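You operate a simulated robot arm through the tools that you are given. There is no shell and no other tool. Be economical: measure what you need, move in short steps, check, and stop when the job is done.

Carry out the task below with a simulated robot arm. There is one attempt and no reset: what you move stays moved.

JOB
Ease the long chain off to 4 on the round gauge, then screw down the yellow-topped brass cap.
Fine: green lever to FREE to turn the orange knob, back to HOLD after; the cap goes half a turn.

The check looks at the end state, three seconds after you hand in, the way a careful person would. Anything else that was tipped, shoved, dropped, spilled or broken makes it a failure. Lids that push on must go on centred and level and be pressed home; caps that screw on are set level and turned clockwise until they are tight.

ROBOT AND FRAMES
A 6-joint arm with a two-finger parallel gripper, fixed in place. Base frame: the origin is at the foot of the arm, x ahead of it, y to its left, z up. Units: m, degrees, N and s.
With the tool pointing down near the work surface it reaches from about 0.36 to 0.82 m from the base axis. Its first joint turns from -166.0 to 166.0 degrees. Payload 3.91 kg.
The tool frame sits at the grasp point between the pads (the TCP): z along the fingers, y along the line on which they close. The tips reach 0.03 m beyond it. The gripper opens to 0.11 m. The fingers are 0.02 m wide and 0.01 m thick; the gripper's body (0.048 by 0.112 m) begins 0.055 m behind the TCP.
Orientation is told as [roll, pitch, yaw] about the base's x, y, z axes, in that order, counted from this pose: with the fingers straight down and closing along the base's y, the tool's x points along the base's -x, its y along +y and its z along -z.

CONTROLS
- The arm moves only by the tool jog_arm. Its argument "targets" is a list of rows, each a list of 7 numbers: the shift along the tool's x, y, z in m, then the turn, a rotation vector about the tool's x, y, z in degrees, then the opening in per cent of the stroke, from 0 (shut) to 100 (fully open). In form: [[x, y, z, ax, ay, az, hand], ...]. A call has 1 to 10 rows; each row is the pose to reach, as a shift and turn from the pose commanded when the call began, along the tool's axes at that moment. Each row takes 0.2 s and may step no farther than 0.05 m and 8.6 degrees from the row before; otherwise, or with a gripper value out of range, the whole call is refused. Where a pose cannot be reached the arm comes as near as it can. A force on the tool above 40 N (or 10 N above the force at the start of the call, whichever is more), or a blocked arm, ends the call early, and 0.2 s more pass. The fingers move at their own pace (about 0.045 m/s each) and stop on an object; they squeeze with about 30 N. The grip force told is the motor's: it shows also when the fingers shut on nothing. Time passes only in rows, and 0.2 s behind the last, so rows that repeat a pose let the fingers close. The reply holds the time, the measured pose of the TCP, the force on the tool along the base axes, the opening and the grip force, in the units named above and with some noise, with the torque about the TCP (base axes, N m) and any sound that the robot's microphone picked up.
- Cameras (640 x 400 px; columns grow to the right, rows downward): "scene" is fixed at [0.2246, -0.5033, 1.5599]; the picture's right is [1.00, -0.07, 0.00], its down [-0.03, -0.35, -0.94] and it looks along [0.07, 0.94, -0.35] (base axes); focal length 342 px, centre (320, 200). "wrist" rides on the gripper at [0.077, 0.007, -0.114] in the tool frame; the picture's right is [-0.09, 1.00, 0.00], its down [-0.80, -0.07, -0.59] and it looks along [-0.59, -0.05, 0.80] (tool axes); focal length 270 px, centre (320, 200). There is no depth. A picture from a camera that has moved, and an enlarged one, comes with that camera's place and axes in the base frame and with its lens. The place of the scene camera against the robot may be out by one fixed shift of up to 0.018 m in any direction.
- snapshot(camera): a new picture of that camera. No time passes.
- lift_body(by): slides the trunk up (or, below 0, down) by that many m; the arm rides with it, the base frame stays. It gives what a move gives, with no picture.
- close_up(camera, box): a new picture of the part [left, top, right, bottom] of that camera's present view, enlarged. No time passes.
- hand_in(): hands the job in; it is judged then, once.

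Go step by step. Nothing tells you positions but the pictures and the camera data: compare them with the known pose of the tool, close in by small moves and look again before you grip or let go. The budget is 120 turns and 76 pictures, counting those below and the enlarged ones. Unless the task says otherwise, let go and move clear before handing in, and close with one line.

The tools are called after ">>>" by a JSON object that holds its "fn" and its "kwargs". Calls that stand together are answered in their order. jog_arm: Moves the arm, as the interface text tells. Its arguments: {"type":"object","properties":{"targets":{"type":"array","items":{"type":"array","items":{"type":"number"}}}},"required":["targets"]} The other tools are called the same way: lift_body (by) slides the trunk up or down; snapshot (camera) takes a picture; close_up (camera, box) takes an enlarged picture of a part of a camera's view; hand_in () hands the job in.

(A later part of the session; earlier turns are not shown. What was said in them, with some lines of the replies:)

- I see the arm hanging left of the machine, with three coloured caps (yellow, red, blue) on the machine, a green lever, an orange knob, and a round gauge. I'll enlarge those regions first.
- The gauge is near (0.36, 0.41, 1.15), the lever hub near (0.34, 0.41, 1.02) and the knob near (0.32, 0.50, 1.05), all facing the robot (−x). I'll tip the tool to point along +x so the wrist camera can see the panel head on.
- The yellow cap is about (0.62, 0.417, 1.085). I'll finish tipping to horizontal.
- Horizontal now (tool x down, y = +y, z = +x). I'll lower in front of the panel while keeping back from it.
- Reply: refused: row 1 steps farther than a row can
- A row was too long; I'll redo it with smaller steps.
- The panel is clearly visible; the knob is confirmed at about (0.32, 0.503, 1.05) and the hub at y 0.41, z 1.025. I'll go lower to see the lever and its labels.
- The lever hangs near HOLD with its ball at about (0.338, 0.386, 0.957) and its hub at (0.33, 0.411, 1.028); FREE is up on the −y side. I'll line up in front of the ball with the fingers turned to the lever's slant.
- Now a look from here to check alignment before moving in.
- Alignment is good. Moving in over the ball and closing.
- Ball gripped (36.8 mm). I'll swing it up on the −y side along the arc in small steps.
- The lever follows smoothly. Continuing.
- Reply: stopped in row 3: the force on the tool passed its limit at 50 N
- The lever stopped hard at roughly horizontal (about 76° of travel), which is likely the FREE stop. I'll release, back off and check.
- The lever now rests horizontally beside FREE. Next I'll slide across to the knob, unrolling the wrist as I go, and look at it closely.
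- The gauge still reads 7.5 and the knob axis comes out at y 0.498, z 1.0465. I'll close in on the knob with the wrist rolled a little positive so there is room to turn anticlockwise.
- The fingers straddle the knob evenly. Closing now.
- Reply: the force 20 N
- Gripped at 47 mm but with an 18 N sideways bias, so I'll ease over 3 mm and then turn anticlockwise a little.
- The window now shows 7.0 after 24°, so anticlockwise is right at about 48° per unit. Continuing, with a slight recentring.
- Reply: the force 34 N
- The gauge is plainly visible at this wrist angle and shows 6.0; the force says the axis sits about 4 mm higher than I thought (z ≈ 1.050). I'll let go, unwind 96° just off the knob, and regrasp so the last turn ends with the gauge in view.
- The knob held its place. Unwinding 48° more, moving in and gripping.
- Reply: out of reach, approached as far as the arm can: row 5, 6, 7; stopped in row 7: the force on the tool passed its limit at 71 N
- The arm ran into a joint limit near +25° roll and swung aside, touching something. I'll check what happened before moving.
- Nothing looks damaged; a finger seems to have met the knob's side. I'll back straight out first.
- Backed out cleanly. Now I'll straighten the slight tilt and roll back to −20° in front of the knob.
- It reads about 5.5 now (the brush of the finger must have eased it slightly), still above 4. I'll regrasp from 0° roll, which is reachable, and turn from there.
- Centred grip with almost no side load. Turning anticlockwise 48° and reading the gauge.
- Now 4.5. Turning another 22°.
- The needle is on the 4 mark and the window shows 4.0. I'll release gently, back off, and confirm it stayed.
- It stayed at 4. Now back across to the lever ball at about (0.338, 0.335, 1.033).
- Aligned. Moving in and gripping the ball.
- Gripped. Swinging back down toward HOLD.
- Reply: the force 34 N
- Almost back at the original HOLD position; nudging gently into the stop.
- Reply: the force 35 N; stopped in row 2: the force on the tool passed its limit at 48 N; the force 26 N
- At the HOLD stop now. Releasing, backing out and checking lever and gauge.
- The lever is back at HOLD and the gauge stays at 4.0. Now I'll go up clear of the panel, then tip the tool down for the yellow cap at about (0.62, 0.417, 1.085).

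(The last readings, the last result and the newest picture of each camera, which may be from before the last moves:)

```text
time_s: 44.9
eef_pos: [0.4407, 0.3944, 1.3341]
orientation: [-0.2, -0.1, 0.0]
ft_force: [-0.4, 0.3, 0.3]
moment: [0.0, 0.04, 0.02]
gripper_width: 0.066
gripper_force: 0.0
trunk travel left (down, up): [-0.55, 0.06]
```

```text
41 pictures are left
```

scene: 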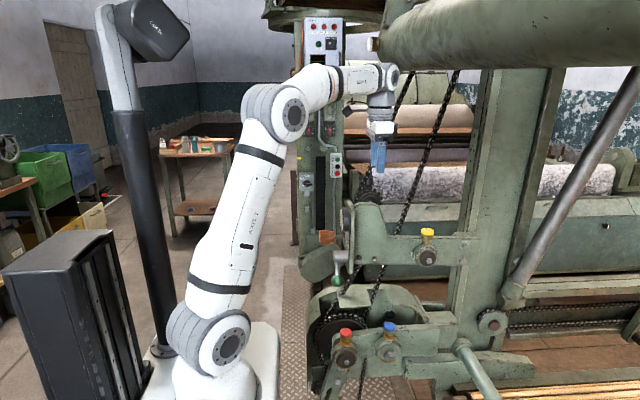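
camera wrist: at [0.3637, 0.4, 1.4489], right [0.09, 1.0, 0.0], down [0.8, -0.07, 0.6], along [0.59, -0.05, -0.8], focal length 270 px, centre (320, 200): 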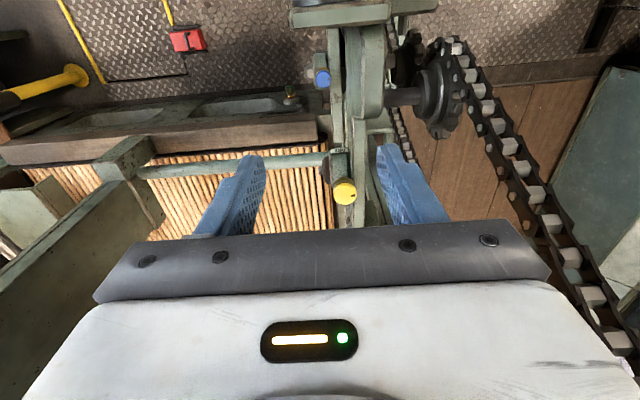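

The cap is visible ahead; the overhead roller is close to the wrist, so I'll check that clearance before going further.

>>> {"fn": "close_up", "kwargs": {"camera": "scene", "box": [300, 0, 500, 125]}}

```text
3.20 times, centred on (400, 62) of scene
camera zoom: at [0.2246, -0.5033, 1.5599], right [1.0, -0.07, 0.0], down [-0.03, -0.35, -0.94], along [0.07, 0.94, -0.35], focal length 1096 px, centre (64, 640)
```

zoom: 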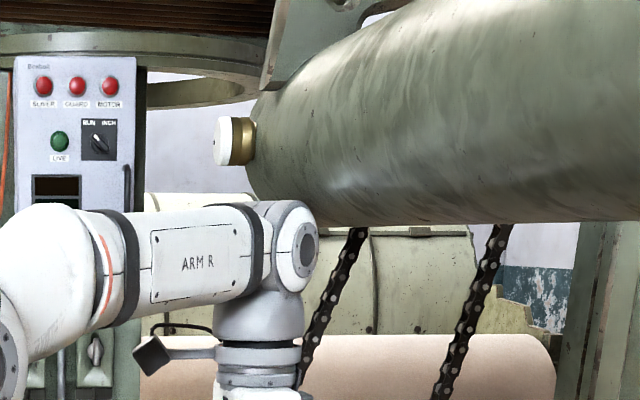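

The roller's underside is only a few centimetres above the wrist, so I'll lower first and then go forward, descending as I pass the panel.

>>> {"fn": "jog_arm", "kwargs": {"targets": [[0, 0, 0.03, 0, 0, 0, 60], [0, 0.01, 0.06, 0, 0, 0, 60], [-0.03, 0.02, 0.063, 0, 0, 0, 60], [-0.06, 0.0235, 0.075, 0, 0, 0, 60], [-0.085, 0.0235, 0.1, 0, 0, 0, 60], [-0.1, 0.0235, 0.13, 0, 0, 0, 60]]}}

>>> {"fn": "snapshot", "kwargs": {"camera": "wrist"}}

>>> {"fn": "close_up", "kwargs": {"camera": "scene", "box": [300, 120, 500, 280]}}

```text
time_s: 46.3
eef_pos: [0.5407, 0.4171, 1.2058]
orientation: [0.1, -0.2, 0.0]
ft_force: [0.8, 0.7, -0.5]
moment: [0.03, 0.0, 0.02]
gripper_width: 0.0663
gripper_force: 0.1
trunk travel left (down, up): [-0.55, 0.06]
```

```text
39 pictures are left
camera wrist: at [0.4629, 0.4235, 1.3197], right [0.09, 1.0, 0.0], down [0.8, -0.07, 0.6], along [0.59, -0.05, -0.8], focal length 270 px, centre (320, 200)
```

wrist: 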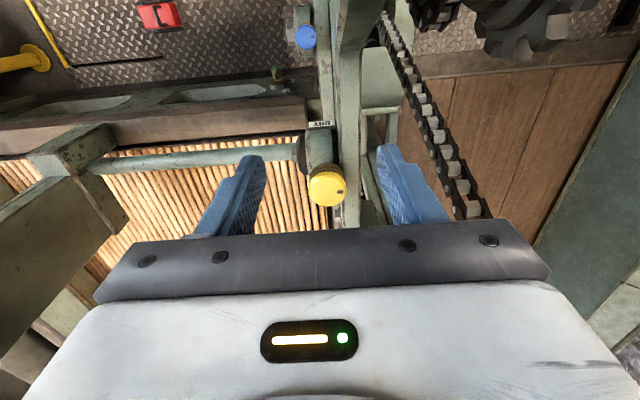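

```text
2.50 times, centred on (400, 200) of scene
camera zoom: at [0.2246, -0.5033, 1.5599], right [1.0, -0.07, 0.0], down [-0.03, -0.35, -0.94], along [0.07, 0.94, -0.35], focal length 856 px, centre (120, 200)
```

zoom: 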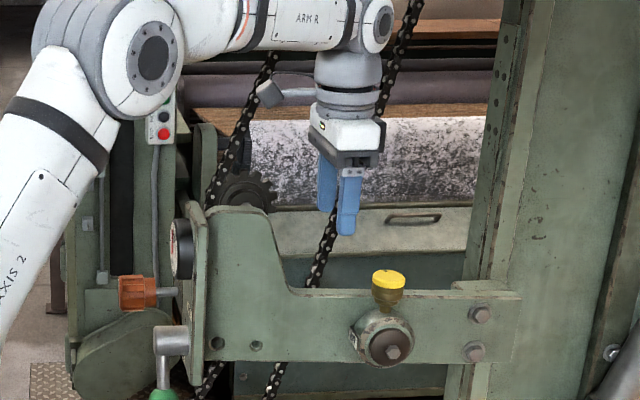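

The cap top is about (0.613, 0.4175, 1.095). I'll enlarge it to see the beam next to it and the cap's shape.

>>> {"fn": "close_up", "kwargs": {"camera": "wrist", "box": [260, 90, 420, 230]}}

>>> {"fn": "close_up", "kwargs": {"camera": "scene", "box": [387, 215, 467, 275]}}

```text
2.86 times, centred on (340, 160) of wrist
camera zoom: at [0.4629, 0.4235, 1.3197], right [0.09, 1.0, 0.0], down [0.8, -0.07, 0.6], along [0.59, -0.05, -0.8], focal length 772 px, centre (263, 314)
```

zoom: 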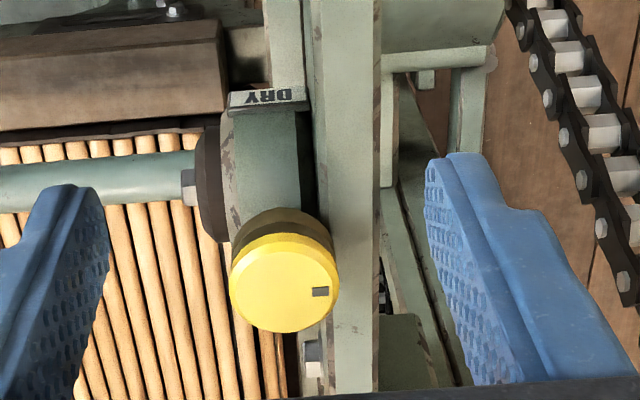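

```text
6.67 times, centred on (427, 245) of scene
camera zoom: at [0.2246, -0.5033, 1.5599], right [1.0, -0.07, 0.0], down [-0.03, -0.35, -0.94], along [0.07, 0.94, -0.35], focal length 2283 px, centre (-393, -100)
```

zoom: 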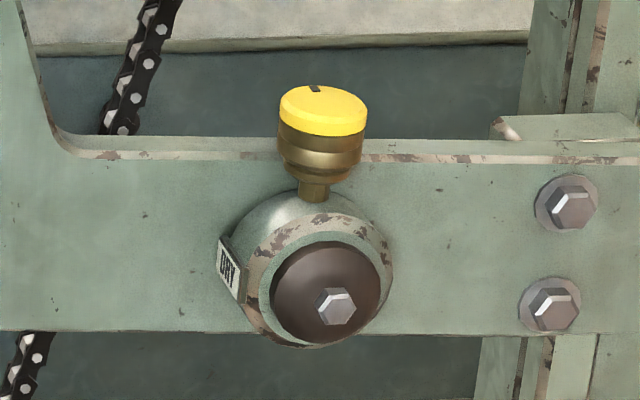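

The cap is about 39 mm across and sits from z≈1.064 to 1.095, with the beam top just lower at about 1.056. I'll wind the wrist back 90° in free space to get room for the half turn.

>>> {"fn": "jog_arm", "kwargs": {"targets": [[0, 0, 0, 0, 0, -8.5, 60], [0, 0, 0, 0, 0, -17, 60], [0, 0, 0, 0, 0, -25.5, 60], [0, 0, 0, 0, 0, -34, 60], [0, 0, 0, 0, 0, -42.5, 60], [0, 0, 0, 0, 0, -51, 60], [0, 0, 0, 0, 0, -59.5, 60], [0, 0, 0, 0, 0, -68, 60], [0, 0, 0, 0, 0, -76.5, 60], [0, 0, 0, 0, 0, -85, 60]]}}

>>> {"fn": "jog_arm", "kwargs": {"targets": [[0, 0, 0, 0, 0, -8.5, 60], [0, 0, 0, 0, 0, -17, 60], [0, 0, 0, 0, 0, -25.5, 60], [0, 0, 0, 0, 0, -34, 60], [0, 0, 0, 0, 0, -42.5, 60], [0, 0, 0, 0, 0, -51, 60], [0, 0, 0, 0, 0, -59.5, 60], [0, 0, 0, 0, 0, -68, 60], [0, 0, 0, 0, 0, -76.5, 60], [0, 0, 0, 0, 0, -85, 60]]}}

```text
time_s: 48.5
eef_pos: [0.54, 0.4182, 1.2081]
orientation: [-0.2, 0.0, 85.1]
ft_force: [-1.0, -0.2, 0.1]
moment: [0.0, 0.02, -0.01]
gripper_width: 0.0662
gripper_force: 0.2
trunk travel left (down, up): [-0.55, 0.06]
```

```text
time_s: 50.7
eef_pos: [0.54, 0.4171, 1.2075]
orientation: [-0.1, 0.2, 170.1]
ft_force: [-0.3, 0.6, -0.2]
moment: [-0.01, 0.0, 0.0]
gripper_width: 0.0661
gripper_force: 0.0
trunk travel left (down, up): [-0.55, 0.06]
```

The full range is available (yaw 170 now). Moving over the cap and checking from this opposite side.

>>> {"fn": "jog_arm", "kwargs": {"targets": [[0.036, -0.0066, 0.02, 0, 0, 0, 65], [0.0718, -0.0132, 0.04, 0, 0, 0, 65]]}}

>>> {"fn": "snapshot", "kwargs": {"camera": "wrist"}}

>>> {"fn": "close_up", "kwargs": {"camera": "scene", "box": [367, 155, 487, 275]}}

```text
time_s: 51.3
eef_pos: [0.616, 0.4188, 1.1658]
orientation: [0.0, 0.2, 170.0]
ft_force: [1.4, -0.5, -0.2]
moment: [-0.01, 0.02, 0.02]
gripper_width: 0.0715
gripper_force: 0.1
trunk travel left (down, up): [-0.55, 0.06]
```

```text
35 pictures are left
camera wrist: at [0.6895, 0.3983, 1.2804], right [-0.26, -0.97, 0.0], down [-0.78, 0.21, 0.59], along [-0.57, 0.15, -0.81], focal length 270 px, centre (320, 200)
```

wrist: 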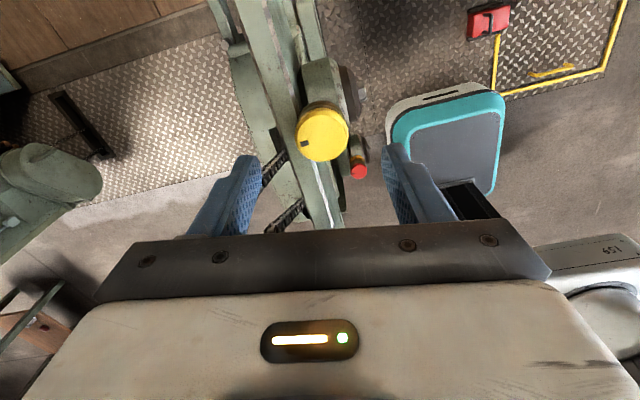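

```text
3.33 times, centred on (427, 215) of scene
camera zoom: at [0.2246, -0.5033, 1.5599], right [1.0, -0.07, 0.0], down [-0.03, -0.35, -0.94], along [0.07, 0.94, -0.35], focal length 1142 px, centre (-37, 150)
```

zoom: 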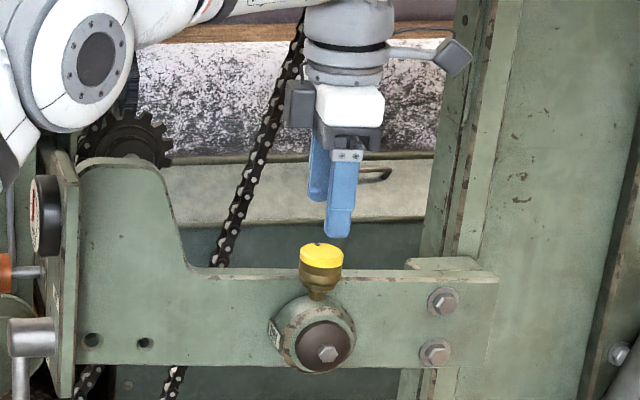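

Two views agree: cap top at (0.6145, 0.4166, 1.095). Descending with the tips just above the beam top, still open.

>>> {"fn": "jog_arm", "kwargs": {"targets": [[-0.0011, 0.0025, 0.02, 0, 0, 0, 60], [-0.0011, 0.0025, 0.04, 0, 0, 0, 60], [-0.0011, 0.0025, 0.055, 0, 0, 0, 60], [-0.0011, 0.0025, 0.067, 0, 0, 0, 60]]}}

>>> {"fn": "close_up", "kwargs": {"camera": "scene", "box": [387, 195, 467, 275]}}

>>> {"fn": "snapshot", "kwargs": {"camera": "wrist"}}

```text
time_s: 51.8
eef_pos: [0.6149, 0.4178, 1.157]
orientation: [-1.2, 1.2, 169.9]
ft_force: [-2.2, -2.3, 12.8]
moment: [0.37, 0.09, 0.13]
gripper_width: 0.0641
gripper_force: 0.1
trunk travel left (down, up): [-0.55, 0.06]
stopped in row 2: the force on the tool passed its limit at 52 N (the readings are from after the stop); the commanded pose is now the measured one
```

```text
5.00 times, centred on (427, 235) of scene
camera zoom: at [0.2246, -0.5033, 1.5599], right [1.0, -0.07, 0.0], down [-0.03, -0.35, -0.94], along [0.07, 0.94, -0.35], focal length 1712 px, centre (-215, 25)
```

zoom: 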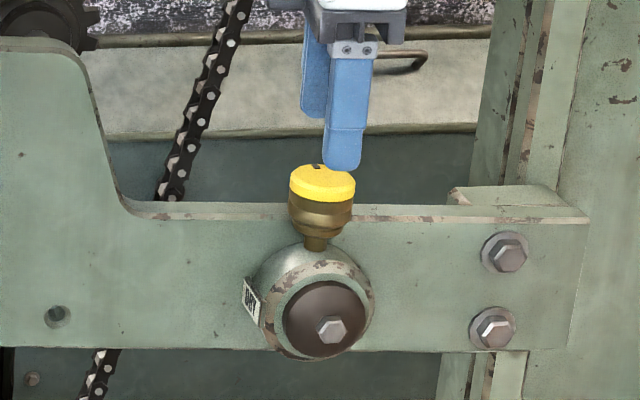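

```text
32 pictures are left
camera wrist: at [0.6855, 0.3948, 1.2725], right [-0.26, -0.96, -0.02], down [-0.79, 0.2, 0.58], along [-0.55, 0.17, -0.82], focal length 270 px, centre (320, 200)
```

wrist: 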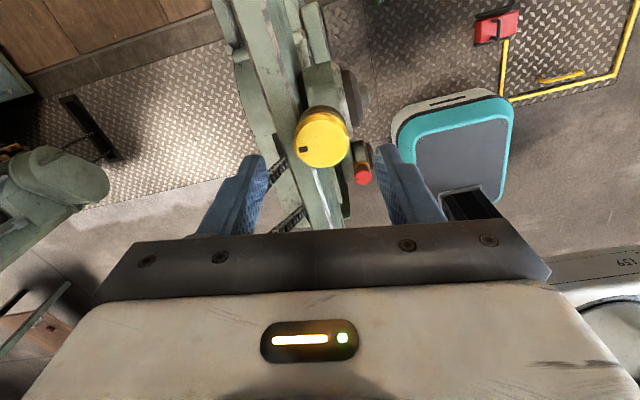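

Something stopped the descent early, with an upward force offset toward +y. I'll look at the whole scene and at the gripper closely.

>>> {"fn": "snapshot", "kwargs": {"camera": "scene"}}

>>> {"fn": "close_up", "kwargs": {"camera": "scene", "box": [370, 130, 470, 230]}}

```text
31 pictures are left
```

scene: 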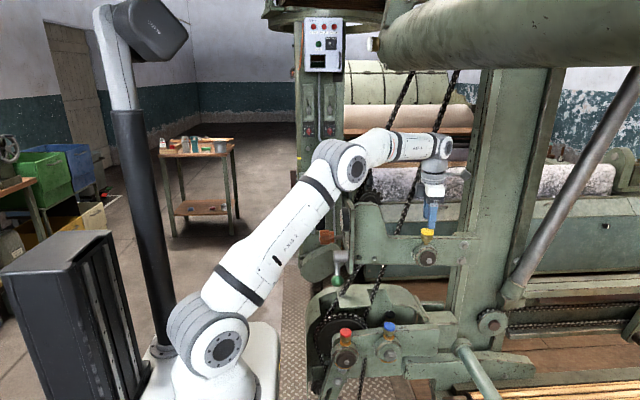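

```text
4.00 times, centred on (420, 180) of scene
camera zoom: at [0.2246, -0.5033, 1.5599], right [1.0, -0.07, 0.0], down [-0.03, -0.35, -0.94], along [0.07, 0.94, -0.35], focal length 1370 px, centre (-80, 280)
```

zoom: 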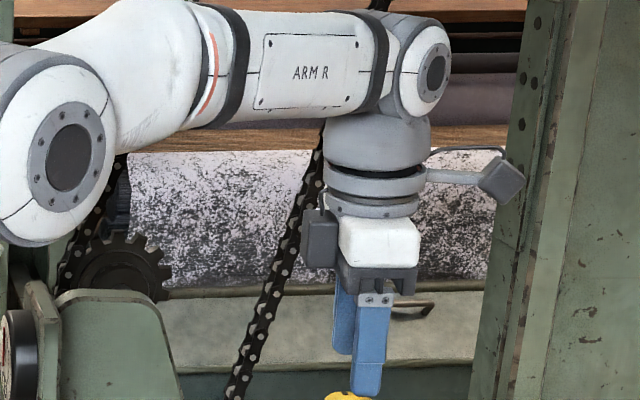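

The moments place the contact exactly at the +y fingertip, above the beam at z≈1.127, so I must keep the fingers off the beam side. I'll lift, level the tool, and turn so the fingers close along x, just in front of the beam.

>>> {"fn": "jog_arm", "kwargs": {"targets": [[0, 0, -0.02, 0, 0, 0, 60], [0, 0, -0.03, -1.2, -1.2, 0, 60]]}}

>>> {"fn": "jog_arm", "kwargs": {"targets": [[0, 0, 0, 0, 0, 8.5, 60], [0, 0, 0, 0, 0, 17, 60], [0, 0, 0, 0, 0, 25.5, 60], [0, 0, 0, 0, 0, 34, 60], [0, 0, 0, 0, 0, 42.5, 60], [0, 0, 0, 0, 0, 51, 60], [0, 0, 0, 0, 0, 59.5, 60], [0, 0, 0, 0, 0, 68, 60], [0, 0, 0, 0, 0, 76.5, 60], [0, 0, 0, 0, 0, 80, 60]]}}

>>> {"fn": "snapshot", "kwargs": {"camera": "wrist"}}

```text
time_s: 52.4
eef_pos: [0.6145, 0.4171, 1.1826]
orientation: [0.2, -0.4, 169.9]
ft_force: [0.1, 0.3, -0.5]
moment: [-0.01, 0.0, 0.0]
gripper_width: 0.0662
gripper_force: 0.1
trunk travel left (down, up): [-0.55, 0.06]
```

```text
time_s: 54.6
eef_pos: [0.6142, 0.4174, 1.1845]
orientation: [0.3, 0.1, 89.8]
ft_force: [-0.5, 0.5, 0.0]
moment: [0.01, 0.01, 0.04]
gripper_width: 0.0661
gripper_force: 0.1
trunk travel left (down, up): [-0.55, 0.06]
```

```text
29 pictures are left
camera wrist: at [0.6071, 0.3399, 1.2981], right [-1.0, 0.09, 0.0], down [0.08, 0.8, 0.59], along [0.05, 0.59, -0.81], focal length 270 px, centre (320, 200)
```

wrist: 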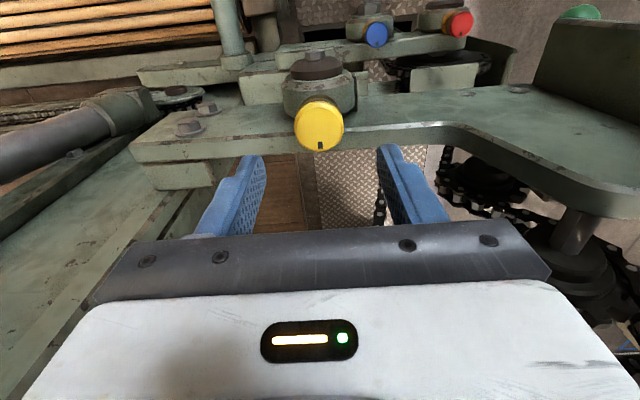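

Cap confirmed at (0.6137, 0.4175). Now I'll shift 8 mm toward −y and descend slowly with the fingers either side along x.

>>> {"fn": "jog_arm", "kwargs": {"targets": [[0.008, 0, 0.015, 0, 0, 0, 60], [0.008, 0, 0.03, 0, 0, 0, 60], [0.008, 0, 0.045, 0, 0, 0, 60], [0.008, 0, 0.06, 0, 0, 0, 60], [0.008, 0, 0.073, 0, 0, 0, 60], [0.008, 0, 0.084, 0, 0, 0, 60]]}}

>>> {"fn": "close_up", "kwargs": {"camera": "scene", "box": [387, 195, 467, 275]}}

```text
time_s: 56.0
eef_pos: [0.6144, 0.4085, 1.0996]
orientation: [0.3, 0.1, 89.8]
ft_force: [0.0, -0.7, -0.5]
moment: [-0.04, 0.0, -0.03]
gripper_width: 0.066
gripper_force: 0.0
trunk travel left (down, up): [-0.55, 0.06]
```

```text
5.00 times, centred on (427, 235) of scene
camera zoom: at [0.2246, -0.5033, 1.5599], right [1.0, -0.07, 0.0], down [-0.03, -0.35, -0.94], along [0.07, 0.94, -0.35], focal length 1712 px, centre (-215, 25)
```

zoom: 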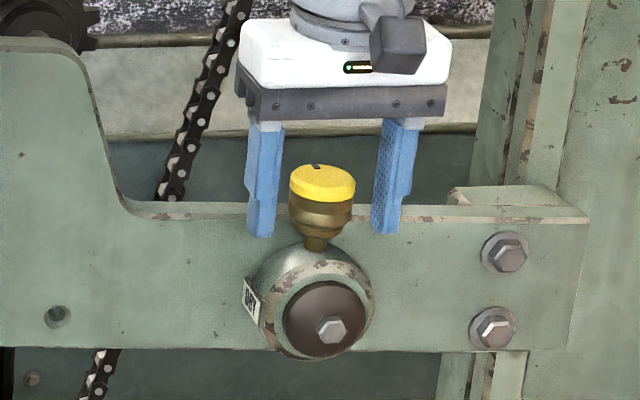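

It came down freely, so the region in front of the beam is clear. I'll grip the cap and try the first 20° clockwise about its axis.

>>> {"fn": "jog_arm", "kwargs": {"targets": [[0, 0, 0, 0, 0, 0, 45], [0, 0, 0, 0, 0, 0, 30], [0, 0, 0, 0, 0, 0, 25], [0, 0, 0, 0, 0, 0, 25]]}}

>>> {"fn": "jog_arm", "kwargs": {"targets": [[-0.0001, 0.00125, 0, 0, 0, 8, 25], [-0.00035, 0.0025, 0, 0, 0, 16, 25], [-0.0005, 0.0031, 0, 0, 0, 20, 25]]}}

>>> {"fn": "close_up", "kwargs": {"camera": "wrist", "box": [220, 90, 420, 240]}}

```text
time_s: 57.0
eef_pos: [0.6154, 0.4085, 1.1004]
orientation: [0.2, 0.1, 89.8]
ft_force: [6.5, -0.2, -1.3]
moment: [0.31, -1.06, -0.05]
gripper_width: 0.0381
gripper_force: 45.2
trunk travel left (down, up): [-0.55, 0.06]
```

```text
time_s: 57.8
eef_pos: [0.6121, 0.4095, 1.1002]
orientation: [0.2, 0.2, 69.9]
ft_force: [8.3, 0.2, 1.6]
moment: [0.68, -0.45, -0.04]
gripper_width: 0.0376
gripper_force: 44.6
trunk travel left (down, up): [-0.55, 0.06]
```

```text
2.67 times, centred on (320, 165) of wrist
camera zoom: at [0.5786, 0.3388, 1.2142], right [-0.9, 0.43, 0.0], down [0.35, 0.73, 0.59], along [0.25, 0.54, -0.81], focal length 721 px, centre (320, 293)
```

zoom: 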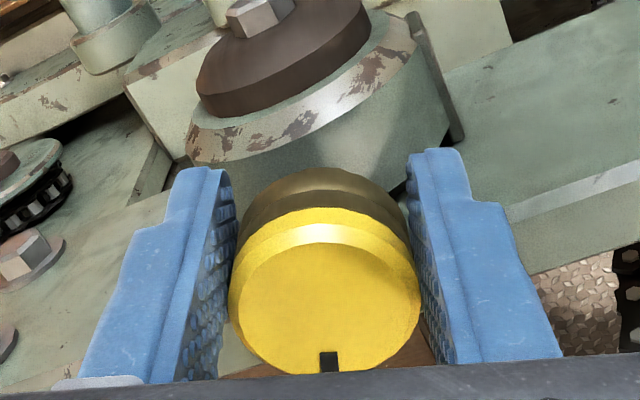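

The cap turns with the fingers with no slip and little torque. I'll ratchet: open slightly, swing back 40°, regrip, and turn 40° again.

>>> {"fn": "jog_arm", "kwargs": {"targets": [[0, 0, 0, 0, 0, 0, 45], [0, 0, 0, 0, 0, 0, 45], [-0.0001, -0.00125, 0, 0, 0, -8, 45], [-0.00035, -0.0025, 0, 0, 0, -16, 45], [-0.0008, -0.0037, 0, 0, 0, -24, 45], [-0.0014, -0.0048, 0, 0, 0, -32, 45], [-0.0021, -0.0058, 0, 0, 0, -40, 45], [-0.0021, -0.0058, 0, 0, 0, -40, 25], [-0.0021, -0.0058, 0, 0, 0, -40, 25], [-0.0021, -0.0058, 0, 0, 0, -40, 25]]}}

>>> {"fn": "close_up", "kwargs": {"camera": "wrist", "box": [220, 90, 420, 240]}}

```text
time_s: 60.0
eef_pos: [0.6176, 0.41, 1.1005]
orientation: [0.2, 0.0, 110.0]
ft_force: [7.4, 2.4, 0.2]
moment: [0.42, -0.97, -0.08]
gripper_width: 0.0379
gripper_force: 44.5
trunk travel left (down, up): [-0.55, 0.06]
```

```text
2.67 times, centred on (320, 165) of wrist
camera zoom: at [0.6375, 0.3343, 1.214], right [-0.97, -0.26, 0.0], down [-0.2, 0.78, 0.59], along [-0.15, 0.57, -0.8], focal length 721 px, centre (320, 293)
```

zoom: 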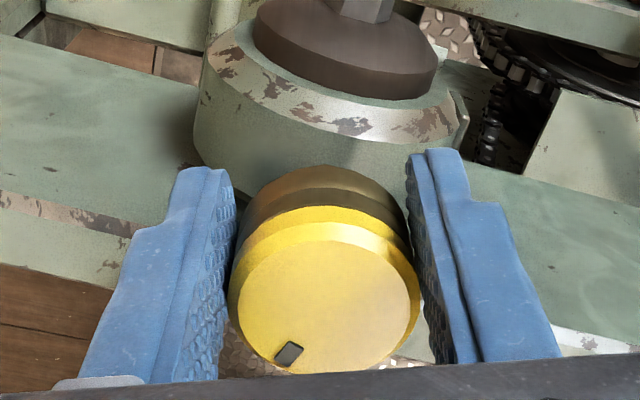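

Swing-back was clean and the cap stayed put. Turning 40° clockwise.

>>> {"fn": "jog_arm", "kwargs": {"targets": [[-0.0001, 0.00125, 0, 0, 0, 8, 25], [-0.00035, 0.0025, 0, 0, 0, 16, 25], [-0.0008, 0.0037, 0, 0, 0, 24, 25], [-0.0014, 0.0048, 0, 0, 0, 32, 25], [-0.0021, 0.0058, 0, 0, 0, 40, 25]]}}

>>> {"fn": "jog_arm", "kwargs": {"targets": [[0, 0, 0, 0, 0, 0, 45], [0, 0, 0, 0, 0, 0, 45], [-0.0001, -0.00125, 0, 0, 0, -8, 45], [-0.00035, -0.0025, 0, 0, 0, -16, 45], [-0.0008, -0.0037, 0, 0, 0, -24, 45], [-0.0014, -0.0048, 0, 0, 0, -32, 45], [-0.0021, -0.0058, 0, 0, 0, -40, 45], [-0.0021, -0.0058, 0, 0, 0, -40, 25], [-0.0021, -0.0058, 0, 0, 0, -40, 25], [-0.0021, -0.0058, 0, 0, 0, -40, 25]]}}

>>> {"fn": "close_up", "kwargs": {"camera": "wrist", "box": [220, 90, 420, 240]}}

```text
time_s: 61.2
eef_pos: [0.6115, 0.409, 1.0997]
orientation: [0.2, 0.2, 69.7]
ft_force: [11.3, 2.3, 5.1]
moment: [0.59, -0.47, -0.1]
gripper_width: 0.0376
gripper_force: 45.6
trunk travel left (down, up): [-0.55, 0.06]
```

```text
time_s: 63.4
eef_pos: [0.618, 0.4093, 1.1015]
orientation: [0.2, 0.0, 109.9]
ft_force: [5.8, 2.1, 0.2]
moment: [0.39, -0.83, -0.02]
gripper_width: 0.0373
gripper_force: 45.2
trunk travel left (down, up): [-0.55, 0.06]
```

```text
2.67 times, centred on (320, 165) of wrist
camera zoom: at [0.6375, 0.3346, 1.2141], right [-0.97, -0.26, 0.0], down [-0.2, 0.78, 0.59], along [-0.15, 0.57, -0.8], focal length 721 px, centre (320, 293)
```

zoom: 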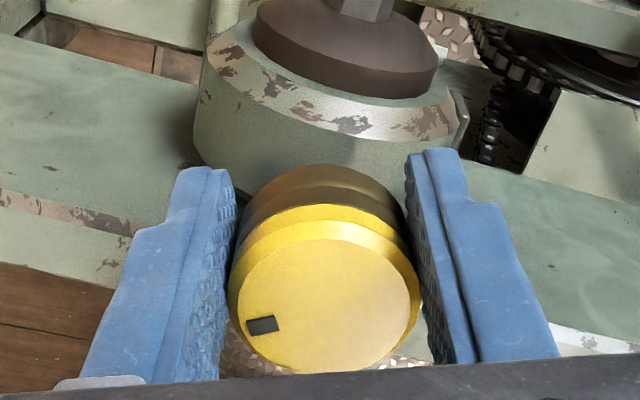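

The mark advanced another 40° (60° total). Continuing the ratchet.

>>> {"fn": "jog_arm", "kwargs": {"targets": [[-0.0001, 0.00125, 0, 0, 0, 8, 25], [-0.00035, 0.0025, 0, 0, 0, 16, 25], [-0.0008, 0.0037, 0, 0, 0, 24, 25], [-0.0014, 0.0048, 0, 0, 0, 32, 25], [-0.0021, 0.0058, 0, 0, 0, 40, 25]]}}

>>> {"fn": "jog_arm", "kwargs": {"targets": [[0, 0, 0, 0, 0, 0, 45], [0, 0, 0, 0, 0, 0, 45], [-0.0001, -0.00125, 0, 0, 0, -8, 45], [-0.00035, -0.0025, 0, 0, 0, -16, 45], [-0.0008, -0.0037, 0, 0, 0, -24, 45], [-0.0014, -0.0048, 0, 0, 0, -32, 45], [-0.0021, -0.0058, 0, 0, 0, -40, 45], [-0.0021, -0.0058, 0, 0, 0, -40, 25], [-0.0021, -0.0058, 0, 0, 0, -40, 25], [-0.0021, -0.0058, 0, 0, 0, -40, 25]]}}

>>> {"fn": "jog_arm", "kwargs": {"targets": [[-0.0001, 0.00125, 0, 0, 0, 8, 25], [-0.00035, 0.0025, 0, 0, 0, 16, 25], [-0.0008, 0.0037, 0, 0, 0, 24, 25], [-0.0014, 0.0048, 0, 0, 0, 32, 25], [-0.0021, 0.0058, 0, 0, 0, 40, 25]]}}

>>> {"fn": "close_up", "kwargs": {"camera": "wrist", "box": [220, 90, 420, 240]}}

```text
time_s: 64.6
eef_pos: [0.6116, 0.41, 1.0997]
orientation: [0.2, 0.2, 69.7]
ft_force: [10.5, 3.4, 4.6]
moment: [0.87, -0.53, -0.07]
gripper_width: 0.0372
gripper_force: 45.3
trunk travel left (down, up): [-0.55, 0.06]
```

```text
time_s: 66.8
eef_pos: [0.6181, 0.4094, 1.1004]
orientation: [0.3, 0.1, 109.8]
ft_force: [6.5, 1.5, 0.2]
moment: [0.32, -0.89, -0.06]
gripper_width: 0.0373
gripper_force: 45.1
trunk travel left (down, up): [-0.55, 0.06]
```

```text
time_s: 68.0
eef_pos: [0.6125, 0.4097, 1.0999]
orientation: [0.2, 0.1, 69.7]
ft_force: [9.6, 0.8, 3.1]
moment: [0.79, -0.5, -0.07]
gripper_width: 0.0373
gripper_force: 44.9
trunk travel left (down, up): [-0.55, 0.06]
```

```text
2.67 times, centred on (320, 165) of wrist
camera zoom: at [0.5787, 0.339, 1.2142], right [-0.9, 0.43, 0.0], down [0.35, 0.73, 0.59], along [0.25, 0.54, -0.81], focal length 721 px, centre (320, 293)
```

zoom: 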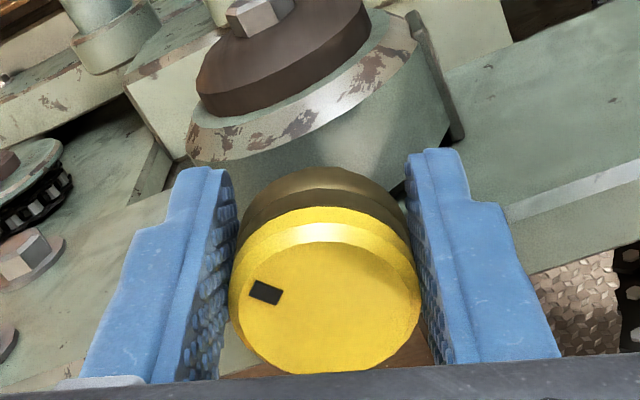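

About 140° done by the mark. Another cycle, watching for it to tighten.

>>> {"fn": "jog_arm", "kwargs": {"targets": [[0, 0, 0, 0, 0, 0, 45], [0, 0, 0, 0, 0, 0, 45], [-0.0001, -0.00125, 0, 0, 0, -8, 45], [-0.00035, -0.0025, 0, 0, 0, -16, 45], [-0.0008, -0.0037, 0, 0, 0, -24, 45], [-0.0014, -0.0048, 0, 0, 0, -32, 45], [-0.0021, -0.0058, 0, 0, 0, -40, 45], [-0.0021, -0.0058, 0, 0, 0, -40, 25], [-0.0021, -0.0058, 0, 0, 0, -40, 25], [-0.0021, -0.0058, 0, 0, 0, -40, 25]]}}

>>> {"fn": "jog_arm", "kwargs": {"targets": [[-0.0001, 0.00125, 0, 0, 0, 8, 25], [-0.00035, 0.0025, 0, 0, 0, 16, 25], [-0.0008, 0.0037, 0, 0, 0, 24, 25], [-0.0014, 0.0048, 0, 0, 0, 32, 25], [-0.0021, 0.0058, 0, 0, 0, 40, 25]]}}

>>> {"fn": "close_up", "kwargs": {"camera": "wrist", "box": [220, 90, 420, 240]}}

```text
time_s: 70.2
eef_pos: [0.6174, 0.4098, 1.0989]
orientation: [0.2, -0.1, 110.0]
ft_force: [6.6, 2.1, -0.8]
moment: [0.27, -0.93, -0.04]
gripper_width: 0.0378
gripper_force: 45.4
trunk travel left (down, up): [-0.55, 0.06]
```

```text
time_s: 71.4
eef_pos: [0.612, 0.4084, 1.0991]
orientation: [0.3, 0.2, 69.7]
ft_force: [11.2, 4.7, 2.4]
moment: [0.71, -0.65, -0.09]
gripper_width: 0.0375
gripper_force: 44.6
trunk travel left (down, up): [-0.55, 0.06]
```

```text
2.67 times, centred on (320, 165) of wrist
camera zoom: at [0.5787, 0.3394, 1.2139], right [-0.9, 0.43, 0.0], down [0.35, 0.73, 0.59], along [0.25, 0.54, -0.81], focal length 721 px, centre (320, 293)
```

zoom: 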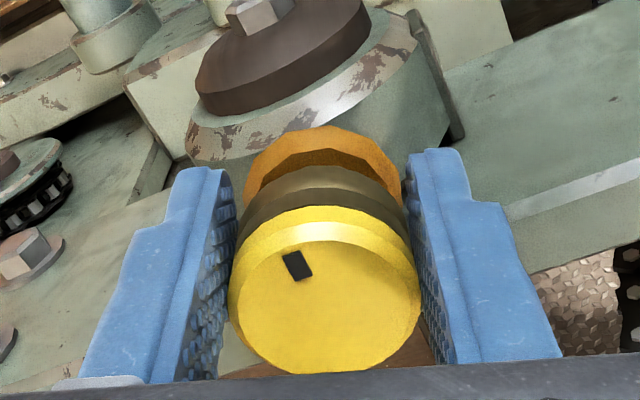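

The mark has now gone half a turn (about 180°) and a ring of grease has appeared under the cap, as on the red and blue ones. I'll release, square up and lift straight off.

>>> {"fn": "jog_arm", "kwargs": {"targets": [[0, 0, 0, 0, 0, 0, 45], [0, 0, 0, 0, 0, 0, 45], [-0.0001, -0.00125, 0, 0, 0, -8, 45], [-0.00035, -0.0025, 0, 0, 0, -16, 45], [-0.0005, -0.0031, 0, 0, 0, -20, 50], [-0.0005, -0.0031, -0.02, 0, 0, -20, 55], [-0.0005, -0.0031, -0.05, 0, 0, -20, 60], [-0.0005, -0.0031, -0.09, 0, 0, -20, 60]]}}

>>> {"fn": "close_up", "kwargs": {"camera": "scene", "box": [387, 205, 467, 275]}}

>>> {"fn": "close_up", "kwargs": {"camera": "wrist", "box": [230, 40, 410, 190]}}

```text
time_s: 73.2
eef_pos: [0.6134, 0.4089, 1.1908]
orientation: [0.1, 0.1, 89.9]
ft_force: [0.1, -0.3, 0.9]
moment: [0.0, -0.03, 0.0]
gripper_width: 0.0664
gripper_force: 0.1
trunk travel left (down, up): [-0.55, 0.06]
```

```text
5.71 times, centred on (427, 240) of scene
camera zoom: at [0.2246, -0.5033, 1.5599], right [1.0, -0.07, 0.0], down [-0.03, -0.35, -0.94], along [0.07, 0.94, -0.35], focal length 1957 px, centre (-291, -29)
```

zoom: 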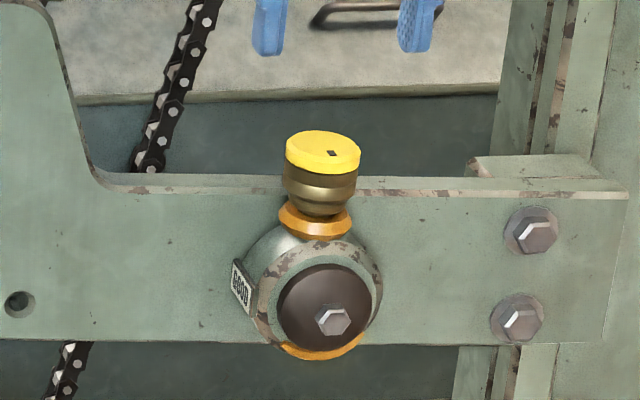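

```text
2.67 times, centred on (320, 115) of wrist
camera zoom: at [0.6063, 0.3315, 1.305], right [-1.0, 0.09, 0.0], down [0.08, 0.8, 0.59], along [0.05, 0.59, -0.81], focal length 721 px, centre (320, 427)
```

zoom: 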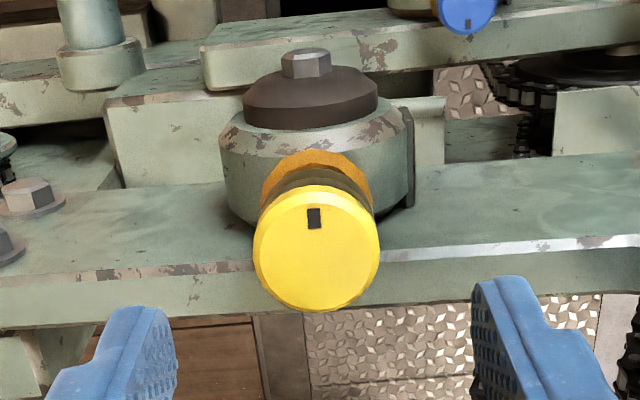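

The bearing's tag has flipped from DRY to GOOD, the cap is level, and the mark sits opposite where it began. One last look at the whole scene before handing in.

>>> {"fn": "jog_arm", "kwargs": {"targets": [[0.03, 0, -0.02, 0, 0, 0, 60], [0.06, 0, -0.03, 0, 0, 0, 60]]}}

>>> {"fn": "snapshot", "kwargs": {"camera": "scene"}}

>>> {"fn": "close_up", "kwargs": {"camera": "scene", "box": [300, 190, 420, 300]}}

```text
time_s: 73.8
eef_pos: [0.6136, 0.3475, 1.2205]
orientation: [0.4, 0.1, 89.9]
ft_force: [0.1, -0.4, 0.0]
moment: [0.01, 0.02, 0.02]
gripper_width: 0.066
gripper_force: 0.1
trunk travel left (down, up): [-0.55, 0.06]
```

```text
20 pictures are left
```

scene: 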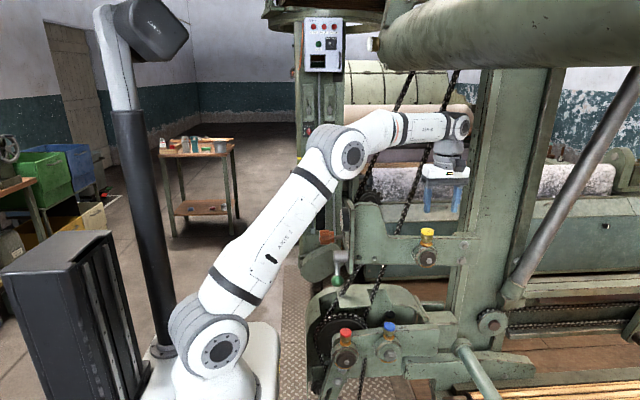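

```text
3.64 times, centred on (360, 245) of scene
camera zoom: at [0.2246, -0.5033, 1.5599], right [1.0, -0.07, 0.0], down [-0.03, -0.35, -0.94], along [0.07, 0.94, -0.35], focal length 1245 px, centre (174, 36)
```

zoom: 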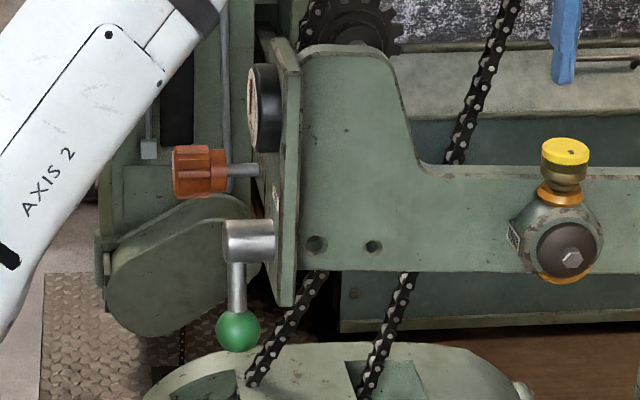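

The lever is at HOLD, the gauge was at 4.0 when I last read it with the lever on HOLD, the yellow cap is turned home and the arm is clear of it. Handing in.

>>> {"fn": "hand_in", "kwargs": {}}

```text
The job is handed in.
```

The long chain is eased off to 4.0 on the round gauge with the green lever back at HOLD, and the yellow-topped cap is screwed down half a turn, with its tag now reading GOOD. On the way, a finger brushed the orange knob and a fingertip pressed on something above the beam by the cap, with no damage visible.
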